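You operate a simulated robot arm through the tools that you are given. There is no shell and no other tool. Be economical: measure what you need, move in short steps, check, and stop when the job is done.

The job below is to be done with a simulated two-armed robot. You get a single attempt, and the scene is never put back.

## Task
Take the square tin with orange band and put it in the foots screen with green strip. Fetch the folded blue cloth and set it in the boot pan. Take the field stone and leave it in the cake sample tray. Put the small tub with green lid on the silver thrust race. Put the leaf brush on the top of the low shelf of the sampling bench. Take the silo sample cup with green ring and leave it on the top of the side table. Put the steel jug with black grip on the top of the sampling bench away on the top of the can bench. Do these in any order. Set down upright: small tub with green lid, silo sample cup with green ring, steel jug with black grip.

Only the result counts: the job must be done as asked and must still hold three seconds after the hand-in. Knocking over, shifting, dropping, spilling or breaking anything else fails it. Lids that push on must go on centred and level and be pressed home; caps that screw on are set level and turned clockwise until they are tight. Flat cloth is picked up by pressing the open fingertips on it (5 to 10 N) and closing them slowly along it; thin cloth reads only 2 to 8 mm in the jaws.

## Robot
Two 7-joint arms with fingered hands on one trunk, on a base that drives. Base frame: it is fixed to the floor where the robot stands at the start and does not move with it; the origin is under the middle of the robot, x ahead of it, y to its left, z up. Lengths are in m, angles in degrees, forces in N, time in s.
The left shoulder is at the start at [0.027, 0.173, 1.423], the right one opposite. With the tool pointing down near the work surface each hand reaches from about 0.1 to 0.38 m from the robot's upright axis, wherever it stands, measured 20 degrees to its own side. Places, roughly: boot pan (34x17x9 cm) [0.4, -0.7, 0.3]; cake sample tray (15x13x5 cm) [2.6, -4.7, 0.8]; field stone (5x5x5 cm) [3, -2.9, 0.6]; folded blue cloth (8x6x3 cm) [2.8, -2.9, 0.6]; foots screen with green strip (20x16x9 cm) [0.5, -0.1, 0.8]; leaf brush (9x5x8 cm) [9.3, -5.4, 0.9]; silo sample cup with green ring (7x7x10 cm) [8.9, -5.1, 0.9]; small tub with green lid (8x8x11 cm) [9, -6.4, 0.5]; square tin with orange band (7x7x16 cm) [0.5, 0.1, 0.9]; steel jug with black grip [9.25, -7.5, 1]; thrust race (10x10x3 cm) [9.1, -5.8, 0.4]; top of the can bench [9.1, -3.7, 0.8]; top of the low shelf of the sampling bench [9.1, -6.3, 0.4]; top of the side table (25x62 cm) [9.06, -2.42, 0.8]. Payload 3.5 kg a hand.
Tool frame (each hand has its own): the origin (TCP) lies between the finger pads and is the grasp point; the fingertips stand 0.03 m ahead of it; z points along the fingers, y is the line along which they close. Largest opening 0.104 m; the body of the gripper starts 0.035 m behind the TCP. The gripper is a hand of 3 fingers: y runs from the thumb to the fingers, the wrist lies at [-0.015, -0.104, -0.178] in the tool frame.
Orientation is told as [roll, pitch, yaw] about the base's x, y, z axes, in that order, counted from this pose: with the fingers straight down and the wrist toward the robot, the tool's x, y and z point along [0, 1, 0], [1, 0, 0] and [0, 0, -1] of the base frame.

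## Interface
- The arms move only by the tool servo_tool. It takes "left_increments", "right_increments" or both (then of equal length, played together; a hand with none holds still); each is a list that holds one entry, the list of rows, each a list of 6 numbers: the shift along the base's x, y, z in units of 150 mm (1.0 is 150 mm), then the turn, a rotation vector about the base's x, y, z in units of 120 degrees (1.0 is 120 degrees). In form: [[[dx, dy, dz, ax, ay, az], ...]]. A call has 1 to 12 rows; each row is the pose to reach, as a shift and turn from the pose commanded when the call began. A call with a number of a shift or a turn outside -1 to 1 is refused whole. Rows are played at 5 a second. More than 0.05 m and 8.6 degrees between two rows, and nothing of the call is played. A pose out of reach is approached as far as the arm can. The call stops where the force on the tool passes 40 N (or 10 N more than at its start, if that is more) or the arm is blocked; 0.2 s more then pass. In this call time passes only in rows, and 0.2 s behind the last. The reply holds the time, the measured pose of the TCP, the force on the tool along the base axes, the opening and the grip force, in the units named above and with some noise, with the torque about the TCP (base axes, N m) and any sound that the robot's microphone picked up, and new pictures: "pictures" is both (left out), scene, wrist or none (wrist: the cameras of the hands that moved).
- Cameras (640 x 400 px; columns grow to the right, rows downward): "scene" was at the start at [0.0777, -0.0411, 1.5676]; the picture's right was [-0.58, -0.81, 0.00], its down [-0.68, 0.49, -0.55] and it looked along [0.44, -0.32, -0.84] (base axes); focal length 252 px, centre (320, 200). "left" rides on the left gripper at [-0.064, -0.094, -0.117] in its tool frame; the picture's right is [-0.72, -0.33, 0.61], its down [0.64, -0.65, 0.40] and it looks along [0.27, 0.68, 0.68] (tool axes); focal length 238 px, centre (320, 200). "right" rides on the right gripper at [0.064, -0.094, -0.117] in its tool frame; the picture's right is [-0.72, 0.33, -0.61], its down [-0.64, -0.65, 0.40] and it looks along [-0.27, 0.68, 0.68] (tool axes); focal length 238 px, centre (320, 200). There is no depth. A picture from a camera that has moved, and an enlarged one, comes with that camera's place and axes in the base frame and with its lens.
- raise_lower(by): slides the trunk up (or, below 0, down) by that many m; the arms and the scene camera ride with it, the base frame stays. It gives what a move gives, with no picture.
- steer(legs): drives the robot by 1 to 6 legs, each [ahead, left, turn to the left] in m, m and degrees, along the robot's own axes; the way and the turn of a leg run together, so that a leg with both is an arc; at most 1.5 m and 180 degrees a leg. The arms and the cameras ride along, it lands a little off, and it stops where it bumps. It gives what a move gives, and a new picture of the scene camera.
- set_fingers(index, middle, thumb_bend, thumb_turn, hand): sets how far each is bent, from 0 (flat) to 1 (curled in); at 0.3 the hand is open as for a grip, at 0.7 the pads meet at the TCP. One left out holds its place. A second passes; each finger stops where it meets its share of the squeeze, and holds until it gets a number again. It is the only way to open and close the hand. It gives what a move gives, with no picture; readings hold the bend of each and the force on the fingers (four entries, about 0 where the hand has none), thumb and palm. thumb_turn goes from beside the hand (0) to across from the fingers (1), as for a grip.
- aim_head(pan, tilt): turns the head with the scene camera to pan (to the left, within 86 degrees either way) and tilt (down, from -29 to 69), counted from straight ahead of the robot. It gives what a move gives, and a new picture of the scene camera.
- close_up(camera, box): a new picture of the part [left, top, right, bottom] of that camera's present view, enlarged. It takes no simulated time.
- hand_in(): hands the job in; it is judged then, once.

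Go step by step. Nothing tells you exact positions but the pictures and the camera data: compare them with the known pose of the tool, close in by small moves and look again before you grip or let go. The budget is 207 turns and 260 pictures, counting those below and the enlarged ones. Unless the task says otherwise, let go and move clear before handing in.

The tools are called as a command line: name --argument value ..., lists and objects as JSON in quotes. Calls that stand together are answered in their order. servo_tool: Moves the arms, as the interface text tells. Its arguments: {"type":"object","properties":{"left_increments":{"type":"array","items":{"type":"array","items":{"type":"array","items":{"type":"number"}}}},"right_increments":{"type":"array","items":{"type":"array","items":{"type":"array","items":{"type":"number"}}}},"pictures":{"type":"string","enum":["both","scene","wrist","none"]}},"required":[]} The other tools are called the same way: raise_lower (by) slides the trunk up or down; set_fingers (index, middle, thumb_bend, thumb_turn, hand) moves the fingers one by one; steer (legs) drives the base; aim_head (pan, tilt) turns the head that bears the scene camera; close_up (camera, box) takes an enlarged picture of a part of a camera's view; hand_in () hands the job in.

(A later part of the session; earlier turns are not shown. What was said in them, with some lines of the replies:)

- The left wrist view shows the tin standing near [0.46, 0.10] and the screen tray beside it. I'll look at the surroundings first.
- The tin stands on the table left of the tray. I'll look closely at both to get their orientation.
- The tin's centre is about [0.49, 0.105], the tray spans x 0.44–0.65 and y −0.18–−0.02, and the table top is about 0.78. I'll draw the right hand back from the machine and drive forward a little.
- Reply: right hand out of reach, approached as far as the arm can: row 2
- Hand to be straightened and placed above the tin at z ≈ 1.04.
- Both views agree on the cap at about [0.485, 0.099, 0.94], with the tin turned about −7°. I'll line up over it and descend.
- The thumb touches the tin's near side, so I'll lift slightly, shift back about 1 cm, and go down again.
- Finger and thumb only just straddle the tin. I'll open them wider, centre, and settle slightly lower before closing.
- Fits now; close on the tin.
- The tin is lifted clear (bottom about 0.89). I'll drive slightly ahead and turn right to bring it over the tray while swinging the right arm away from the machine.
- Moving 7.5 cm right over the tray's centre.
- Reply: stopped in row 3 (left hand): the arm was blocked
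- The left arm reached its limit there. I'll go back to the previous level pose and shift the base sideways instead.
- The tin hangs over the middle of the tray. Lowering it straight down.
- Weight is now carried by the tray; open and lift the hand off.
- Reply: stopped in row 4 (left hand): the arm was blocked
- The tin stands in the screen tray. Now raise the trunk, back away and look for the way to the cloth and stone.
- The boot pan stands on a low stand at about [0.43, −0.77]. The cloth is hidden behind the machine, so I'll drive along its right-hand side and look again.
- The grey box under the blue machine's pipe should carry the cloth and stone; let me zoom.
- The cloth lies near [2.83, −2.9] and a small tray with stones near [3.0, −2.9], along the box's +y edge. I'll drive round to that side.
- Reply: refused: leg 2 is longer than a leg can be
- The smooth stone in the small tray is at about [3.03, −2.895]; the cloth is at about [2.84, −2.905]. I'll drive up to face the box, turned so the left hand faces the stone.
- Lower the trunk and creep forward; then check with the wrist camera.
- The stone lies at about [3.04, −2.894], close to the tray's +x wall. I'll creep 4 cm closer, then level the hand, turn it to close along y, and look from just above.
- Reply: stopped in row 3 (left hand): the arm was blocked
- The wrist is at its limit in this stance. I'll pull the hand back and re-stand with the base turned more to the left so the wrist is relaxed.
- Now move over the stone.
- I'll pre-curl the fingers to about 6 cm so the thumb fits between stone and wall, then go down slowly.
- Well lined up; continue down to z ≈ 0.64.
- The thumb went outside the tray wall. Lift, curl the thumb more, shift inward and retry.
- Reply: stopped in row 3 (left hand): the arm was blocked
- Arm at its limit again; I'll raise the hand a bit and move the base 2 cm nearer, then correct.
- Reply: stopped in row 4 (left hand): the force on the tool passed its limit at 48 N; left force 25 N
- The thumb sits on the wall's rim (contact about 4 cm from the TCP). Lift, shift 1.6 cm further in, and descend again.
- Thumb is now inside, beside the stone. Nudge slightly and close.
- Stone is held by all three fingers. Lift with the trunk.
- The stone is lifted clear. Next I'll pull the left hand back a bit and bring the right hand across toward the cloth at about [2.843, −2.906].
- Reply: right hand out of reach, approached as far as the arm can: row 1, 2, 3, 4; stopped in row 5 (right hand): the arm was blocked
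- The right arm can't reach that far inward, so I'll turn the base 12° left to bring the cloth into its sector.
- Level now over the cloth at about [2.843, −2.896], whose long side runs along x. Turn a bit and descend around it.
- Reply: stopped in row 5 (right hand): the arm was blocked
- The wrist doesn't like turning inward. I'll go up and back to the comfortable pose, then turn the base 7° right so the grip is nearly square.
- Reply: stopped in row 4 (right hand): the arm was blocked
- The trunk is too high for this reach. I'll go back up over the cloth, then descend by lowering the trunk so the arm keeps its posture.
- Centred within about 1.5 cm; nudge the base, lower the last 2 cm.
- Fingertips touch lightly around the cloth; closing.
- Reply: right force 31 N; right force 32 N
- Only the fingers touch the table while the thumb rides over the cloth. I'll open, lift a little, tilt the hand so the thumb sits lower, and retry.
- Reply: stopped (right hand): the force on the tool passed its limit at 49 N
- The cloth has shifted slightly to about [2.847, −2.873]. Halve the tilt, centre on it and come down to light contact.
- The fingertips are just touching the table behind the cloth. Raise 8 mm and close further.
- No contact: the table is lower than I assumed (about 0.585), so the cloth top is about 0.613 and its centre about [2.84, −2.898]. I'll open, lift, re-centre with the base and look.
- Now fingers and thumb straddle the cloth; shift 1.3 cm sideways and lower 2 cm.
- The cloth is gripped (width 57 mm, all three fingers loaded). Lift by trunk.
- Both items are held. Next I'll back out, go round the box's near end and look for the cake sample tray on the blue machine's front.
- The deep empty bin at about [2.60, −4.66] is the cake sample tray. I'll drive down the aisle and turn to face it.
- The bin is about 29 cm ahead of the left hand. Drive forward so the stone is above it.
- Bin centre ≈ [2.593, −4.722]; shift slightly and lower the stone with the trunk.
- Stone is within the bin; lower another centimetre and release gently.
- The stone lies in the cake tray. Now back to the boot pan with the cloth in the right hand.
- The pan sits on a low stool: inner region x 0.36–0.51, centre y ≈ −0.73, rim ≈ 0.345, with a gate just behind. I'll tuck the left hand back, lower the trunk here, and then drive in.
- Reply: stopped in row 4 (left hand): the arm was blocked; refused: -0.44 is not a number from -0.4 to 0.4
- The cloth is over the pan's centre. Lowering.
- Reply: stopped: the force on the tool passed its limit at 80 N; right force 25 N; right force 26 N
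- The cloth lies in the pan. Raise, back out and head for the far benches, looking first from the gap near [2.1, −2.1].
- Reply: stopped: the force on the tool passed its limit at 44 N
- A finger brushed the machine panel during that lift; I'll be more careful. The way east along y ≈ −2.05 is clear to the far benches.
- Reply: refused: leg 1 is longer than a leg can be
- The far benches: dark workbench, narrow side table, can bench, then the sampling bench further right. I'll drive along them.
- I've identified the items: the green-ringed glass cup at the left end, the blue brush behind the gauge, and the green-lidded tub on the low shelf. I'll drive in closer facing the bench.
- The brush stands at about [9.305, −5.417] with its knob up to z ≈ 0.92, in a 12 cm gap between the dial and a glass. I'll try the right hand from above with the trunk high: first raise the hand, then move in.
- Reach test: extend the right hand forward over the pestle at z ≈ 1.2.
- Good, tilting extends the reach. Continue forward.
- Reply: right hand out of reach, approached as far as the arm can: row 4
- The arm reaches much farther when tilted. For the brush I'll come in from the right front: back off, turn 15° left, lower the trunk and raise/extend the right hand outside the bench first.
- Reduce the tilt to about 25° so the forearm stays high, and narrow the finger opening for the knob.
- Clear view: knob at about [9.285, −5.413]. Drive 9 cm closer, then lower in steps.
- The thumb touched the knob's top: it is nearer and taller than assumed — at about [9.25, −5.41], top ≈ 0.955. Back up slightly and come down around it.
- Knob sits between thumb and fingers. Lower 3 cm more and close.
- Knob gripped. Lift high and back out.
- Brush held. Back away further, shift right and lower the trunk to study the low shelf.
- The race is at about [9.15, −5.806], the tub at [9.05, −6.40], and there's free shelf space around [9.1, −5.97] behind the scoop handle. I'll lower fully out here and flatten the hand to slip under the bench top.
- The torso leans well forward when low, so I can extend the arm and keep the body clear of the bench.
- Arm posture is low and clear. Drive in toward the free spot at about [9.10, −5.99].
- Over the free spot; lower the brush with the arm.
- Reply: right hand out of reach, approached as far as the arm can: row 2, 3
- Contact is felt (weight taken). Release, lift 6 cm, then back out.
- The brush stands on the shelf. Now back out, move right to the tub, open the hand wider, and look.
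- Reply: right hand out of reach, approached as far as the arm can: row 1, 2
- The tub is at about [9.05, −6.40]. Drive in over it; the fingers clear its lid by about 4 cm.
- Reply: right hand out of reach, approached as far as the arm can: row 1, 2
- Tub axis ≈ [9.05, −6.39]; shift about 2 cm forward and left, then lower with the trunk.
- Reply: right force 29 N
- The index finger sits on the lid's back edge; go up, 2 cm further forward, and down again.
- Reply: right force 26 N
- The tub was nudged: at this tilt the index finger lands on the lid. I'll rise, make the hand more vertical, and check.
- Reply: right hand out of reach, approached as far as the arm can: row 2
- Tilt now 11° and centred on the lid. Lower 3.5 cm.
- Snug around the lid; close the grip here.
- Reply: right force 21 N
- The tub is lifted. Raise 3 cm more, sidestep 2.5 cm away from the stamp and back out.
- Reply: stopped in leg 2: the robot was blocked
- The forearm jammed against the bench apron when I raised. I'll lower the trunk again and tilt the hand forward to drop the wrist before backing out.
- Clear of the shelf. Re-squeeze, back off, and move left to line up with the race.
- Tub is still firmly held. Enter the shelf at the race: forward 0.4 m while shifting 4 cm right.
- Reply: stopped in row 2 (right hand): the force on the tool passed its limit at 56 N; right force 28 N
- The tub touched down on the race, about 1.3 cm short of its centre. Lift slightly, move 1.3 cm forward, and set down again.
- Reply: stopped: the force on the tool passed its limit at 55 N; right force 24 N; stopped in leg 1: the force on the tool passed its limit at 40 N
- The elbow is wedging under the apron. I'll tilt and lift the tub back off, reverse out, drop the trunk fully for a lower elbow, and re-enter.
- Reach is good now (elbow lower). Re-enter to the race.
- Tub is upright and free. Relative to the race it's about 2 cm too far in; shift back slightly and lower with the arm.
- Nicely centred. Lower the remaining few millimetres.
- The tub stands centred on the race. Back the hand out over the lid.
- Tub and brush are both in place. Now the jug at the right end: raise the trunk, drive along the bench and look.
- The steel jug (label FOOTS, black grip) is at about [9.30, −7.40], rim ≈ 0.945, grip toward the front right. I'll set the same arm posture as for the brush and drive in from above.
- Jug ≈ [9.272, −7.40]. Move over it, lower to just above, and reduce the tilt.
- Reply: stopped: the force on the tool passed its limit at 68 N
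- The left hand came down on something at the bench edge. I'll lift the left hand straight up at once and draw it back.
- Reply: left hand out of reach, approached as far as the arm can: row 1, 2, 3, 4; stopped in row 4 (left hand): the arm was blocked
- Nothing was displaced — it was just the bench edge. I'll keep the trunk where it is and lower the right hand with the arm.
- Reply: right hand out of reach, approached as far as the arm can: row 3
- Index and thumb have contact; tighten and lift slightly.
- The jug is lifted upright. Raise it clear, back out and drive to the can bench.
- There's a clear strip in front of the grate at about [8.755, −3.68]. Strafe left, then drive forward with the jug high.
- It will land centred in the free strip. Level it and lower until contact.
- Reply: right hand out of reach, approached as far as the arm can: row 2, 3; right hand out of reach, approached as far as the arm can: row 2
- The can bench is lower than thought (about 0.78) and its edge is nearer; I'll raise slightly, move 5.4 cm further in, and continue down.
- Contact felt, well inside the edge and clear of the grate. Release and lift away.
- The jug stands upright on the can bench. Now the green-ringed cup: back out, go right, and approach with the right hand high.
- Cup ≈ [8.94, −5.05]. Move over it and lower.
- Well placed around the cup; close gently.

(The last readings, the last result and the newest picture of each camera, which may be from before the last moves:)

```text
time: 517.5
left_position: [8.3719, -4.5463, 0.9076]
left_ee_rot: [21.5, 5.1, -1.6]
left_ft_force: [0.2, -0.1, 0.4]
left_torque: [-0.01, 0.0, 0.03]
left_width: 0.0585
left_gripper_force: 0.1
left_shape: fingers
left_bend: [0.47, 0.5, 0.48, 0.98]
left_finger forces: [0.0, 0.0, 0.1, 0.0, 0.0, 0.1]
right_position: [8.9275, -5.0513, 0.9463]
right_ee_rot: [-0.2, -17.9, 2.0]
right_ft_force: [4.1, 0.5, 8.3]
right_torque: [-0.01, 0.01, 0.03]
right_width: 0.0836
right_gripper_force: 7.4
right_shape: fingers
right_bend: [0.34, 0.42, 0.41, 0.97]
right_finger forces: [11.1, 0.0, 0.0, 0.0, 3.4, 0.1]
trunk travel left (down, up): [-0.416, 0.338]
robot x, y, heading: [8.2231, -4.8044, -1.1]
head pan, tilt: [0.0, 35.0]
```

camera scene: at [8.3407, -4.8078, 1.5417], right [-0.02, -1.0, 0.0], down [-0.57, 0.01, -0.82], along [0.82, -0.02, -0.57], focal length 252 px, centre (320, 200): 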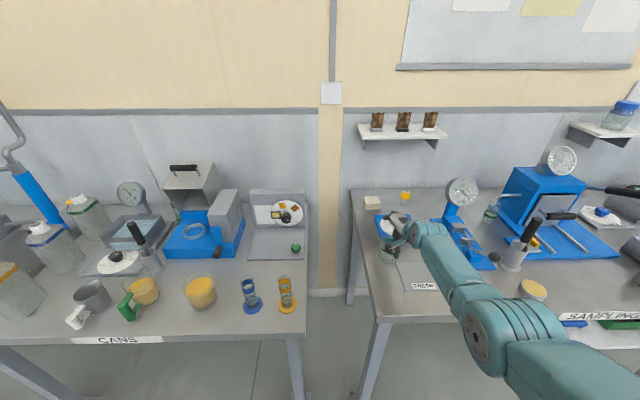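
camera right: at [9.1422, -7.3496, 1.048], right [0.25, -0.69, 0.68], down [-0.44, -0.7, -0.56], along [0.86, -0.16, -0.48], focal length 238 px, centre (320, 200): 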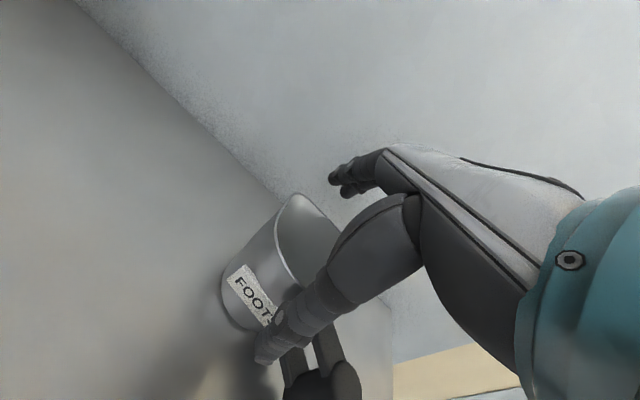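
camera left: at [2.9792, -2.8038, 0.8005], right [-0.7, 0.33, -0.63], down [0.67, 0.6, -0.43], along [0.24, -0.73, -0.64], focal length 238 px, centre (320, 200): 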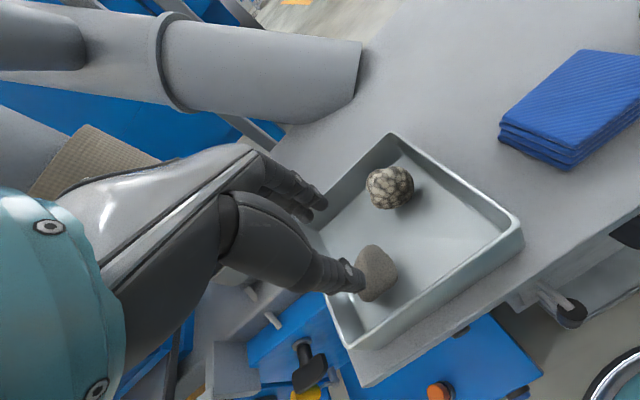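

set_fingers --hand "right" --index 0.46 --middle 0.6 --thumb_bend 0.55

raise_lower --by 0.05

close_up --camera "right" --box '[100, 100, 500, 400]'

```text
time: 518.5
left_position: [8.3716, -4.5472, 0.9069]
left_ee_rot: [21.5, 5.1, -1.6]
left_ft_force: [-0.8, 0.5, 0.1]
left_torque: [0.0, 0.03, -0.01]
left_width: 0.0586
left_gripper_force: 0.1
left_shape: fingers
left_bend: [0.47, 0.5, 0.48, 0.98]
left_finger forces: [0.1, 0.0, 0.0, 0.0, 0.0, 0.0]
right_position: [8.9283, -5.051, 0.9463]
right_ee_rot: [-0.3, -17.9, 1.9]
right_ft_force: [4.9, 1.6, 12.2]
right_torque: [-0.01, 0.01, 0.09]
right_width: 0.0799
right_gripper_force: 17.1
right_shape: fingers
right_bend: [0.35, 0.56, 0.44, 0.97]
right_finger forces: [18.0, 4.3, 0.1, 0.1, 11.3, 0.0]
trunk travel left (down, up): [-0.416, 0.338]
robot x, y, heading: [8.2223, -4.8043, -1.2]
head pan, tilt: [0.0, 35.0]
```

```text
time: 519.5
left_position: [8.3729, -4.5473, 0.9566]
left_ee_rot: [21.5, 5.0, -1.6]
left_ft_force: [-0.7, 0.6, 0.7]
left_torque: [0.01, -0.04, -0.03]
left_width: 0.0584
left_gripper_force: 0.0
left_shape: fingers
left_bend: [0.47, 0.5, 0.48, 0.98]
left_finger forces: [0.1, 0.1, 0.1, 0.0, 0.0, 0.1]
right_position: [8.929, -5.0531, 0.9929]
right_ee_rot: [-0.1, -17.6, 1.9]
right_ft_force: [-0.5, 0.2, -0.7]
right_torque: [0.0, -0.01, -0.02]
right_width: 0.0726
right_gripper_force: 12.6
right_shape: fingers
right_bend: [0.41, 0.56, 0.46, 0.96]
right_finger forces: [8.6, 4.6, 0.0, 0.0, 11.3, 0.0]
trunk travel left (down, up): [-0.466, 0.288]
robot x, y, heading: [8.2253, -4.808, -1.2]
head pan, tilt: [0.0, 35.0]
```

```text
1.33 times, centred on (300, 250) of right
camera zoom: at [8.8017, -4.9919, 1.0741], right [0.15, -0.71, 0.69], down [-0.48, -0.66, -0.58], along [0.86, -0.24, -0.44], focal length 318 px, centre (347, 133)
```

zoom: 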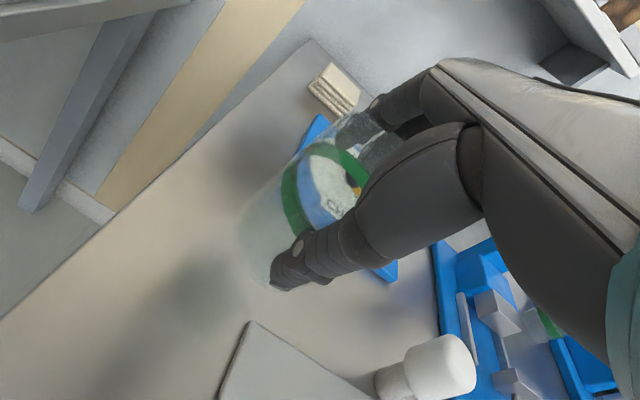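

Lifted. Firm the grip slightly, raise, and back out toward the side table.

set_fingers --hand "right" --index 0.52 --middle 0.65 --thumb_bend 0.62

raise_lower --by 0.15

steer --legs '[[-0.5, 0, 1], [0, 1.5, 0], [0, 1.1, 0]]'

close_up --camera "right" --box '[100, 100, 500, 400]'

```text
time: 520.5
left_position: [8.3727, -4.5477, 0.956]
left_ee_rot: [21.5, 5.0, -1.6]
left_ft_force: [0.0, 0.9, 0.2]
left_torque: [-0.01, 0.0, -0.02]
left_width: 0.0584
left_gripper_force: 0.0
left_shape: fingers
left_bend: [0.47, 0.5, 0.48, 0.98]
left_finger forces: [0.0, 0.0, 0.0, 0.1, 0.0, 0.0]
right_position: [8.9284, -5.0526, 0.9944]
right_ee_rot: [-0.2, -17.7, 2.0]
right_ft_force: [-0.2, -1.0, -0.4]
right_torque: [0.01, 0.03, 0.0]
right_width: 0.0687
right_gripper_force: 18.6
right_shape: fingers
right_bend: [0.44, 0.58, 0.45, 0.96]
right_finger forces: [11.6, 7.4, 0.0, 0.0, 17.9, 0.0]
trunk travel left (down, up): [-0.466, 0.288]
robot x, y, heading: [8.2241, -4.805, -1.2]
head pan, tilt: [0.0, 35.0]
```

```text
time: 522.2
left_position: [8.3723, -4.5472, 1.1063]
left_ee_rot: [21.5, 5.1, -1.6]
left_ft_force: [-0.9, -0.1, -1.3]
left_torque: [0.01, 0.01, 0.03]
left_width: 0.0587
left_gripper_force: 0.1
left_shape: fingers
left_bend: [0.47, 0.5, 0.48, 0.98]
left_finger forces: [0.1, 0.1, 0.0, 0.0, 0.0, 0.1]
right_position: [8.9273, -5.0523, 1.1491]
right_ee_rot: [-0.3, -18.1, 1.7]
right_ft_force: [-0.3, 0.5, 0.2]
right_torque: [-0.03, 0.04, -0.01]
right_width: 0.0689
right_gripper_force: 18.7
right_shape: fingers
right_bend: [0.44, 0.58, 0.45, 0.96]
right_finger forces: [11.6, 7.5, 0.0, 0.1, 17.8, 0.0]
trunk travel left (down, up): [-0.616, 0.138]
robot x, y, heading: [8.2239, -4.8064, -1.2]
head pan, tilt: [0.0, 35.0]
```

```text
time: 537.4
left_position: [7.8505, -1.9391, 1.1066]
left_ee_rot: [21.5, 5.0, 0.3]
left_ft_force: [-0.1, -0.4, 0.1]
left_torque: [0.01, 0.02, 0.02]
left_width: 0.0586
left_gripper_force: 0.2
left_shape: fingers
left_bend: [0.47, 0.5, 0.48, 0.98]
left_finger forces: [0.0, 0.0, 0.0, 0.1, 0.1, 0.0]
right_position: [8.4222, -2.424, 1.1509]
right_ee_rot: [-0.3, -18.1, 3.8]
right_ft_force: [0.6, -0.8, -0.5]
right_torque: [-0.04, -0.02, -0.04]
right_width: 0.0687
right_gripper_force: 18.5
right_shape: fingers
right_bend: [0.44, 0.58, 0.45, 0.96]
right_finger forces: [11.4, 7.5, 0.1, 0.0, 17.9, 0.0]
trunk travel left (down, up): [-0.616, 0.138]
robot x, y, heading: [7.7132, -2.2009, 0.9]
head pan, tilt: [0.0, 35.0]
camera scene: at [7.8134, -2.2001, 1.6972], right [0.01, -1.0, 0.0], down [-0.57, -0.01, -0.82], along [0.82, 0.01, -0.57], focal length 252 px, centre (320, 200)
```

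scene: 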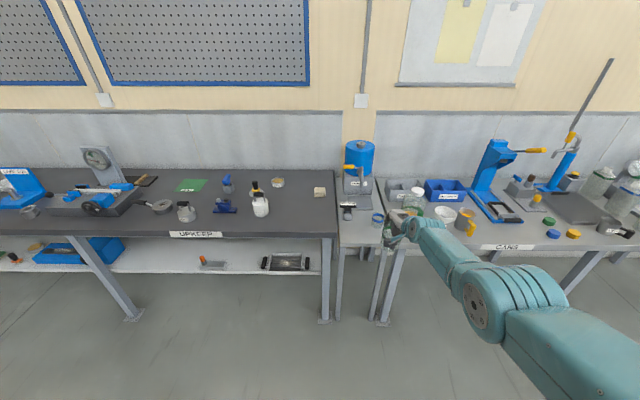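

```text
1.33 times, centred on (300, 250) of right
camera zoom: at [8.2937, -2.3683, 1.2294], right [0.16, -0.71, 0.69], down [-0.45, -0.67, -0.58], along [0.88, -0.22, -0.43], focal length 318 px, centre (347, 133)
```

zoom: 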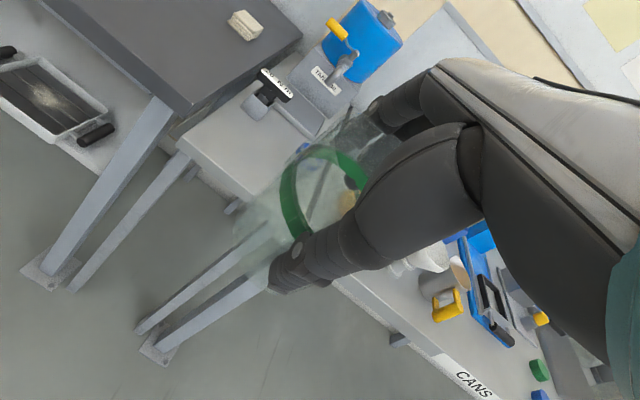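

close_up --camera "scene" --box '[310, 160, 430, 260]'

```text
4.00 times, centred on (370, 210) of scene
camera zoom: at [7.8134, -2.2001, 1.6972], right [0.01, -1.0, 0.0], down [-0.57, -0.01, -0.82], along [0.82, 0.01, -0.57], focal length 1009 px, centre (120, 160)
```

zoom: 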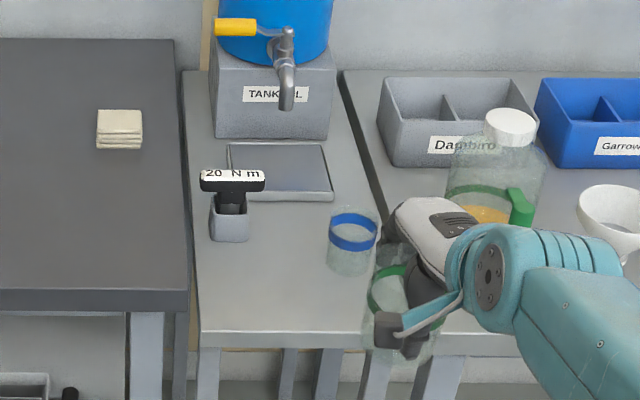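

The free front-left area of the side table is around [8.825, −2.385]. Drive in high, then lower.

steer --legs '[[0.4, 0.033, 0]]'

raise_lower --by -0.22

close_up --camera "right" --box '[0, 0, 640, 400]'

```text
time: 539.9
left_position: [8.2498, -1.9002, 1.1077]
left_ee_rot: [21.5, 5.0, 0.3]
left_ft_force: [-1.1, 0.0, 0.5]
left_torque: [0.03, -0.02, 0.01]
left_width: 0.0588
left_gripper_force: 0.0
left_shape: fingers
left_bend: [0.47, 0.5, 0.48, 0.98]
left_finger forces: [0.0, 0.1, 0.0, 0.1, 0.0, 0.0]
right_position: [8.8207, -2.3854, 1.1488]
right_ee_rot: [-0.2, -18.2, 3.8]
right_ft_force: [0.6, 0.3, -1.2]
right_torque: [0.0, 0.0, 0.0]
right_width: 0.0687
right_gripper_force: 18.1
right_shape: fingers
right_bend: [0.44, 0.58, 0.45, 0.96]
right_finger forces: [11.5, 7.6, 0.0, 0.1, 17.9, 0.1]
trunk travel left (down, up): [-0.616, 0.138]
robot x, y, heading: [8.1086, -2.1598, 0.7]
head pan, tilt: [0.0, 35.0]
camera scene: at [8.2124, -2.1615, 1.6972], right [0.01, -1.0, 0.0], down [-0.57, -0.01, -0.82], along [0.82, 0.01, -0.57], focal length 252 px, centre (320, 200)
```

scene: 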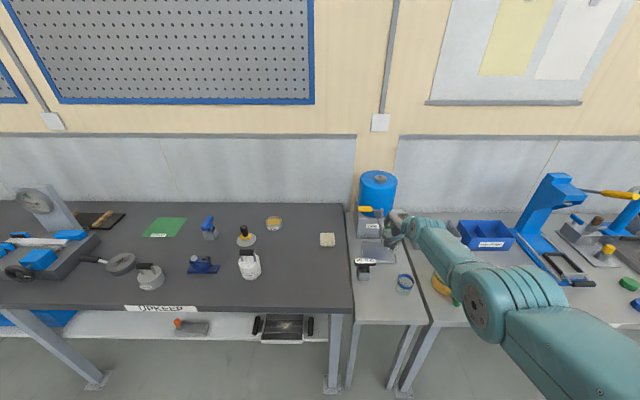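

```text
time: 542.2
left_position: [8.248, -1.9002, 0.8872]
left_ee_rot: [21.5, 5.2, 0.4]
left_ft_force: [-0.6, -0.3, -0.9]
left_torque: [-0.03, 0.0, -0.04]
left_width: 0.0588
left_gripper_force: 0.1
left_shape: fingers
left_bend: [0.47, 0.5, 0.48, 0.98]
left_finger forces: [0.1, 0.0, 0.1, 0.1, 0.1, 0.0]
right_position: [8.8207, -2.3846, 0.9293]
right_ee_rot: [-0.3, -18.2, 3.8]
right_ft_force: [-1.3, -0.2, 0.8]
right_torque: [0.01, 0.0, 0.01]
right_width: 0.0685
right_gripper_force: 18.6
right_shape: fingers
right_bend: [0.44, 0.58, 0.45, 0.96]
right_finger forces: [11.4, 7.5, 0.1, 0.0, 17.8, 0.0]
trunk travel left (down, up): [-0.396, 0.358]
robot x, y, heading: [8.1082, -2.1613, 0.9]
head pan, tilt: [0.0, 35.0]
```

```text
1.00 times, centred on (320, 200) of right (not enlarged: the box is as wide or as high as the picture)
camera zoom: at [8.6929, -2.3293, 1.0098], right [0.17, -0.71, 0.69], down [-0.45, -0.67, -0.58], along [0.88, -0.21, -0.43], focal length 238 px, centre (320, 200)
```

zoom: 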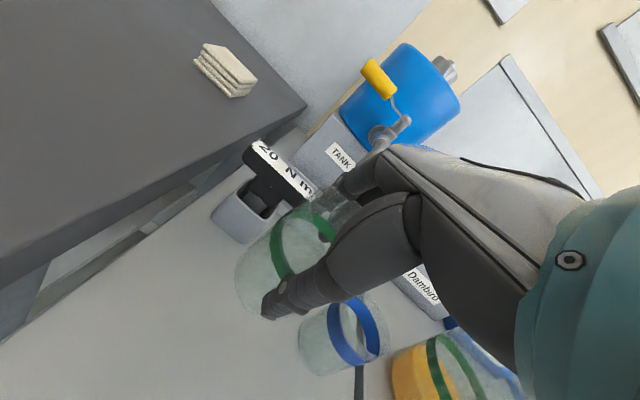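

Landing spot is free; I'll shift 1 cm back/right for finger clearance from the gauge, then lower.

steer --legs '[[-0.012, -0.008, 0]]'

raise_lower --by -0.045

raise_lower --by -0.01

close_up --camera "right" --box '[100, 100, 500, 400]'

```text
time: 543.0
left_position: [8.2368, -1.9092, 0.8865]
left_ee_rot: [21.4, 5.1, 0.4]
left_ft_force: [0.4, -0.5, -0.3]
left_torque: [0.03, 0.0, 0.01]
left_width: 0.0584
left_gripper_force: 0.1
left_shape: fingers
left_bend: [0.47, 0.5, 0.48, 0.98]
left_finger forces: [0.0, 0.0, 0.0, 0.0, 0.0, 0.0]
right_position: [8.8097, -2.3926, 0.9288]
right_ee_rot: [-0.3, -18.1, 3.9]
right_ft_force: [0.6, 0.0, 0.4]
right_torque: [0.0, 0.01, 0.0]
right_width: 0.0683
right_gripper_force: 18.2
right_shape: fingers
right_bend: [0.44, 0.58, 0.45, 0.96]
right_finger forces: [11.4, 7.6, 0.0, 0.1, 17.7, 0.0]
trunk travel left (down, up): [-0.396, 0.358]
robot x, y, heading: [8.0992, -2.1695, 1.1]
head pan, tilt: [0.0, 35.0]
camera scene: at [8.2276, -2.1699, 1.4763], right [0.01, -1.0, 0.0], down [-0.57, -0.01, -0.82], along [0.82, 0.01, -0.57], focal length 252 px, centre (320, 200)
```

scene: 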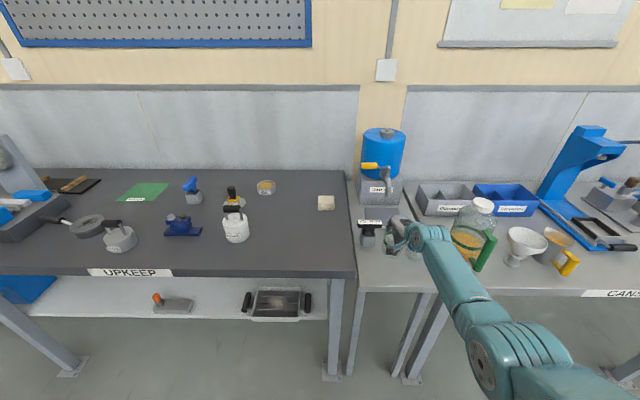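

```text
time: 543.9
left_position: [8.2365, -1.9063, 0.8419]
left_ee_rot: [21.6, 5.1, 0.4]
left_ft_force: [0.2, 0.1, -0.9]
left_torque: [0.0, -0.03, -0.01]
left_width: 0.0586
left_gripper_force: 0.0
left_shape: fingers
left_bend: [0.47, 0.5, 0.48, 0.98]
left_finger forces: [0.1, 0.1, 0.1, 0.1, 0.1, 0.0]
right_position: [8.8099, -2.3935, 0.8844]
right_ee_rot: [-0.4, -18.1, 3.8]
right_ft_force: [-0.9, 0.0, -0.1]
right_torque: [0.0, -0.01, 0.01]
right_width: 0.0685
right_gripper_force: 18.2
right_shape: fingers
right_bend: [0.44, 0.58, 0.45, 0.96]
right_finger forces: [11.4, 7.5, 0.0, 0.0, 17.7, 0.0]
trunk travel left (down, up): [-0.351, 0.403]
robot x, y, heading: [8.1012, -2.1687, 0.6]
head pan, tilt: [0.0, 35.0]
```

```text
time: 544.5
left_position: [8.2377, -1.9078, 0.8312]
left_ee_rot: [21.6, 5.2, 0.3]
left_ft_force: [0.1, -0.4, 0.0]
left_torque: [0.01, 0.05, -0.01]
left_width: 0.0586
left_gripper_force: 0.1
left_shape: fingers
left_bend: [0.47, 0.5, 0.48, 0.98]
left_finger forces: [0.0, 0.0, 0.0, 0.0, 0.0, 0.1]
right_position: [8.811, -2.3935, 0.874]
right_ee_rot: [-0.2, -18.1, 3.7]
right_ft_force: [0.7, -1.2, -1.6]
right_torque: [0.02, 0.01, -0.02]
right_width: 0.0684
right_gripper_force: 18.0
right_shape: fingers
right_bend: [0.44, 0.58, 0.45, 0.96]
right_finger forces: [11.4, 7.6, 0.0, 0.0, 17.6, 0.0]
trunk travel left (down, up): [-0.341, 0.413]
robot x, y, heading: [8.0995, -2.1729, 0.8]
head pan, tilt: [0.0, 35.0]
```

```text
1.33 times, centred on (300, 250) of right
camera zoom: at [8.6811, -2.3375, 0.9545], right [0.17, -0.71, 0.69], down [-0.45, -0.67, -0.58], along [0.88, -0.21, -0.43], focal length 318 px, centre (347, 133)
```

zoom: 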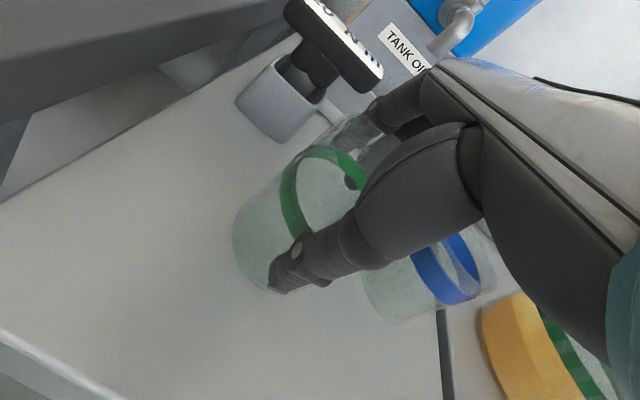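

raise_lower --by -0.008

```text
time: 545.0
left_position: [8.2361, -1.9063, 0.8238]
left_ee_rot: [21.6, 5.2, 0.4]
left_ft_force: [0.2, 0.0, -0.6]
left_torque: [0.01, -0.04, -0.02]
left_width: 0.0585
left_gripper_force: 0.1
left_shape: fingers
left_bend: [0.47, 0.5, 0.48, 0.98]
left_finger forces: [0.1, 0.0, 0.0, 0.0, 0.1, 0.0]
right_position: [8.8106, -2.3929, 0.8715]
right_ee_rot: [-0.2, -18.6, 3.9]
right_ft_force: [-0.8, 0.2, 18.8]
right_torque: [-0.04, 0.54, -0.02]
right_width: 0.0692
right_gripper_force: 19.6
right_shape: fingers
right_bend: [0.44, 0.58, 0.45, 0.96]
right_finger forces: [14.5, 7.7, 0.0, 0.1, 18.5, 0.0]
trunk travel left (down, up): [-0.333, 0.421]
robot x, y, heading: [8.0998, -2.1729, 0.7]
head pan, tilt: [0.0, 35.0]
```

Contact at the near edge; ease the tilt a touch and release gently.

servo_tool --right_increments '[[[0, 0, 0.012, 0, 0.012, 0]]]' --pictures "none"

set_fingers --hand "right" --index 0.36 --middle 0.4 --thumb_bend 0.36

set_fingers --hand "right" --index 0.26 --middle 0.28 --thumb_bend 0.26

close_up --camera "right" --box '[100, 100, 500, 400]'

```text
time: 545.4
left_position: [8.2367, -1.9072, 0.8225]
left_ee_rot: [21.6, 5.2, 0.3]
left_ft_force: [0.0, 0.3, 0.1]
left_torque: [-0.02, -0.03, 0.0]
left_width: 0.0581
left_gripper_force: 0.0
left_shape: fingers
left_bend: [0.47, 0.5, 0.48, 0.98]
left_finger forces: [0.0, 0.0, 0.1, 0.0, 0.0, 0.0]
right_position: [8.8113, -2.3934, 0.8716]
right_ee_rot: [-0.2, -16.9, 3.8]
right_ft_force: [4.1, 0.3, 17.5]
right_torque: [-0.02, 0.12, 0.01]
right_width: 0.069
right_gripper_force: 20.2
right_shape: fingers
right_bend: [0.43, 0.58, 0.46, 0.96]
right_finger forces: [16.1, 8.7, 0.0, 0.0, 15.6, 0.1]
trunk travel left (down, up): [-0.333, 0.421]
robot x, y, heading: [8.0986, -2.1725, 0.8]
head pan, tilt: [0.0, 35.0]
```

```text
time: 546.4
left_position: [8.2375, -1.9067, 0.8228]
left_ee_rot: [21.6, 5.2, 0.3]
left_ft_force: [-0.2, 0.4, 0.2]
left_torque: [-0.01, 0.0, -0.03]
left_width: 0.0586
left_gripper_force: 0.0
left_shape: fingers
left_bend: [0.47, 0.5, 0.48, 0.98]
left_finger forces: [0.0, 0.1, 0.0, 0.0, 0.0, 0.0]
right_position: [8.8105, -2.3936, 0.8689]
right_ee_rot: [-0.2, -16.7, 3.8]
right_ft_force: [0.0, -0.6, -0.1]
right_torque: [0.02, 0.01, 0.02]
right_width: 0.0885
right_gripper_force: 0.0
right_shape: fingers
right_bend: [0.36, 0.4, 0.36, 0.97]
right_finger forces: [0.0, 0.0, 0.0, 0.1, 0.0, 0.0]
trunk travel left (down, up): [-0.333, 0.421]
robot x, y, heading: [8.0984, -2.1673, 0.8]
head pan, tilt: [0.0, 35.0]
```

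```text
time: 547.4
left_position: [8.2371, -1.9069, 0.8221]
left_ee_rot: [21.7, 5.1, 0.4]
left_ft_force: [0.8, -0.1, 0.7]
left_torque: [0.0, -0.03, -0.01]
left_width: 0.0586
left_gripper_force: 0.0
left_shape: fingers
left_bend: [0.47, 0.5, 0.48, 0.98]
left_finger forces: [0.1, 0.0, 0.1, 0.0, 0.1, 0.1]
right_position: [8.8102, -2.3933, 0.8677]
right_ee_rot: [-0.2, -16.6, 3.8]
right_ft_force: [-0.3, -0.2, 0.6]
right_torque: [-0.01, 0.0, -0.01]
right_width: 0.1116
right_gripper_force: 0.0
right_shape: fingers
right_bend: [0.26, 0.28, 0.26, 0.97]
right_finger forces: [0.0, 0.0, 0.0, 0.1, 0.1, 0.0]
trunk travel left (down, up): [-0.333, 0.421]
robot x, y, heading: [8.0989, -2.1703, 0.7]
head pan, tilt: [0.0, 35.0]
```

```text
1.33 times, centred on (300, 250) of right
camera zoom: at [8.6836, -2.3376, 0.9515], right [0.18, -0.71, 0.68], down [-0.47, -0.67, -0.57], along [0.87, -0.21, -0.45], focal length 318 px, centre (347, 133)
```

zoom: 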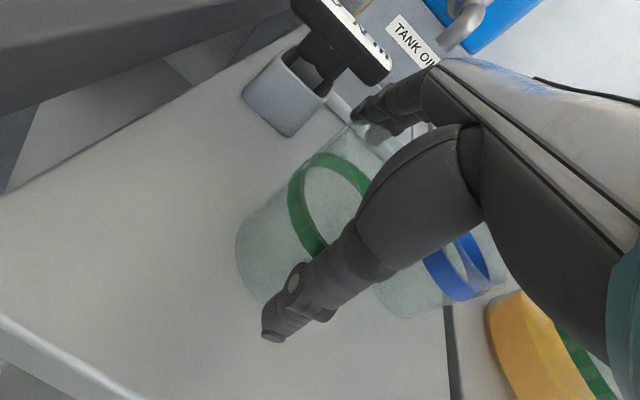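

The cup stands upright, released. Raise straight up, back off, and take a final look.

raise_lower --by 0.2

steer --legs '[[-0.5, 0, 0]]'

close_up --camera "scene" --box '[300, 150, 560, 300]'

```text
time: 549.6
left_position: [8.2386, -1.9066, 1.0231]
left_ee_rot: [21.5, 5.1, 0.3]
left_ft_force: [0.1, 0.3, 0.3]
left_torque: [-0.03, -0.01, 0.01]
left_width: 0.0585
left_gripper_force: 0.0
left_shape: fingers
left_bend: [0.47, 0.5, 0.48, 0.98]
left_finger forces: [0.0, 0.1, 0.0, 0.1, 0.0, 0.1]
right_position: [8.8099, -2.3935, 1.067]
right_ee_rot: [-0.2, -16.7, 3.8]
right_ft_force: [0.4, -0.2, -0.1]
right_torque: [0.02, 0.02, 0.01]
right_width: 0.1119
right_gripper_force: 0.1
right_shape: fingers
right_bend: [0.26, 0.28, 0.26, 0.97]
right_finger forces: [0.1, 0.0, 0.0, 0.0, 0.1, 0.1]
trunk travel left (down, up): [-0.533, 0.221]
robot x, y, heading: [8.0997, -2.1704, 1.0]
head pan, tilt: [0.0, 35.0]
```

```text
time: 552.5
left_position: [7.7368, -1.915, 1.0234]
left_ee_rot: [21.5, 5.2, -0.1]
left_ft_force: [-0.7, -0.3, 0.5]
left_torque: [0.03, -0.01, 0.0]
left_width: 0.0585
left_gripper_force: 0.1
left_shape: fingers
left_bend: [0.47, 0.5, 0.48, 0.98]
left_finger forces: [0.1, 0.0, 0.0, 0.0, 0.1, 0.0]
right_position: [8.3044, -2.4055, 1.0674]
right_ee_rot: [-0.2, -16.6, 3.3]
right_ft_force: [-0.3, -0.1, 0.4]
right_torque: [0.0, 0.01, 0.01]
right_width: 0.112
right_gripper_force: 0.0
right_shape: fingers
right_bend: [0.26, 0.28, 0.26, 0.97]
right_finger forces: [0.0, 0.0, 0.0, 0.0, 0.1, 0.0]
trunk travel left (down, up): [-0.533, 0.221]
robot x, y, heading: [7.5972, -2.1743, 0.2]
head pan, tilt: [0.0, 35.0]
camera scene: at [7.702, -2.1757, 1.614], right [0.0, -1.0, 0.0], down [-0.57, 0.0, -0.82], along [0.82, 0.0, -0.57], focal length 252 px, centre (320, 200)
```

scene: 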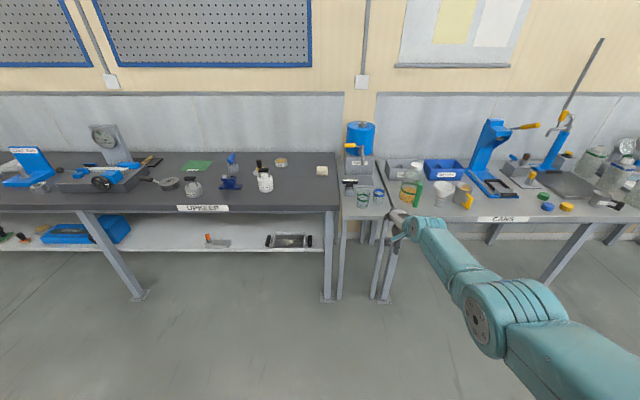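

```text
2.46 times, centred on (430, 225) of scene
camera zoom: at [7.702, -2.1757, 1.614], right [0.0, -1.0, 0.0], down [-0.57, 0.0, -0.82], along [0.82, 0.0, -0.57], focal length 621 px, centre (49, 138)
```

zoom: 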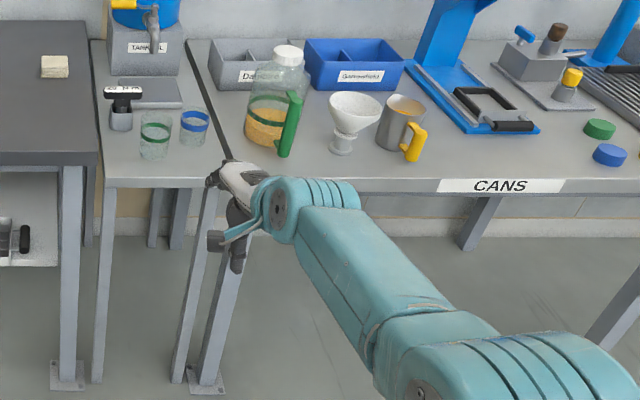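

All seven items are at their places, the cup stands upright on the side table, and the hands are clear. Handing in.

hand_in

```text
The job is handed in.
```

I finished all seven moves and handed the job in. The tub, cup and jug were set down upright and looked stable when last seen.

- **Possible disturbance:** while I was lifting away from the boot pan, the right hand struck the machine panel there at about 44 N. I did not go back to check whether a knob or switch had moved.
- **Bench touch:** the left hand also pressed on something at the front edge of the sampling bench. A look afterwards showed nothing out of place.
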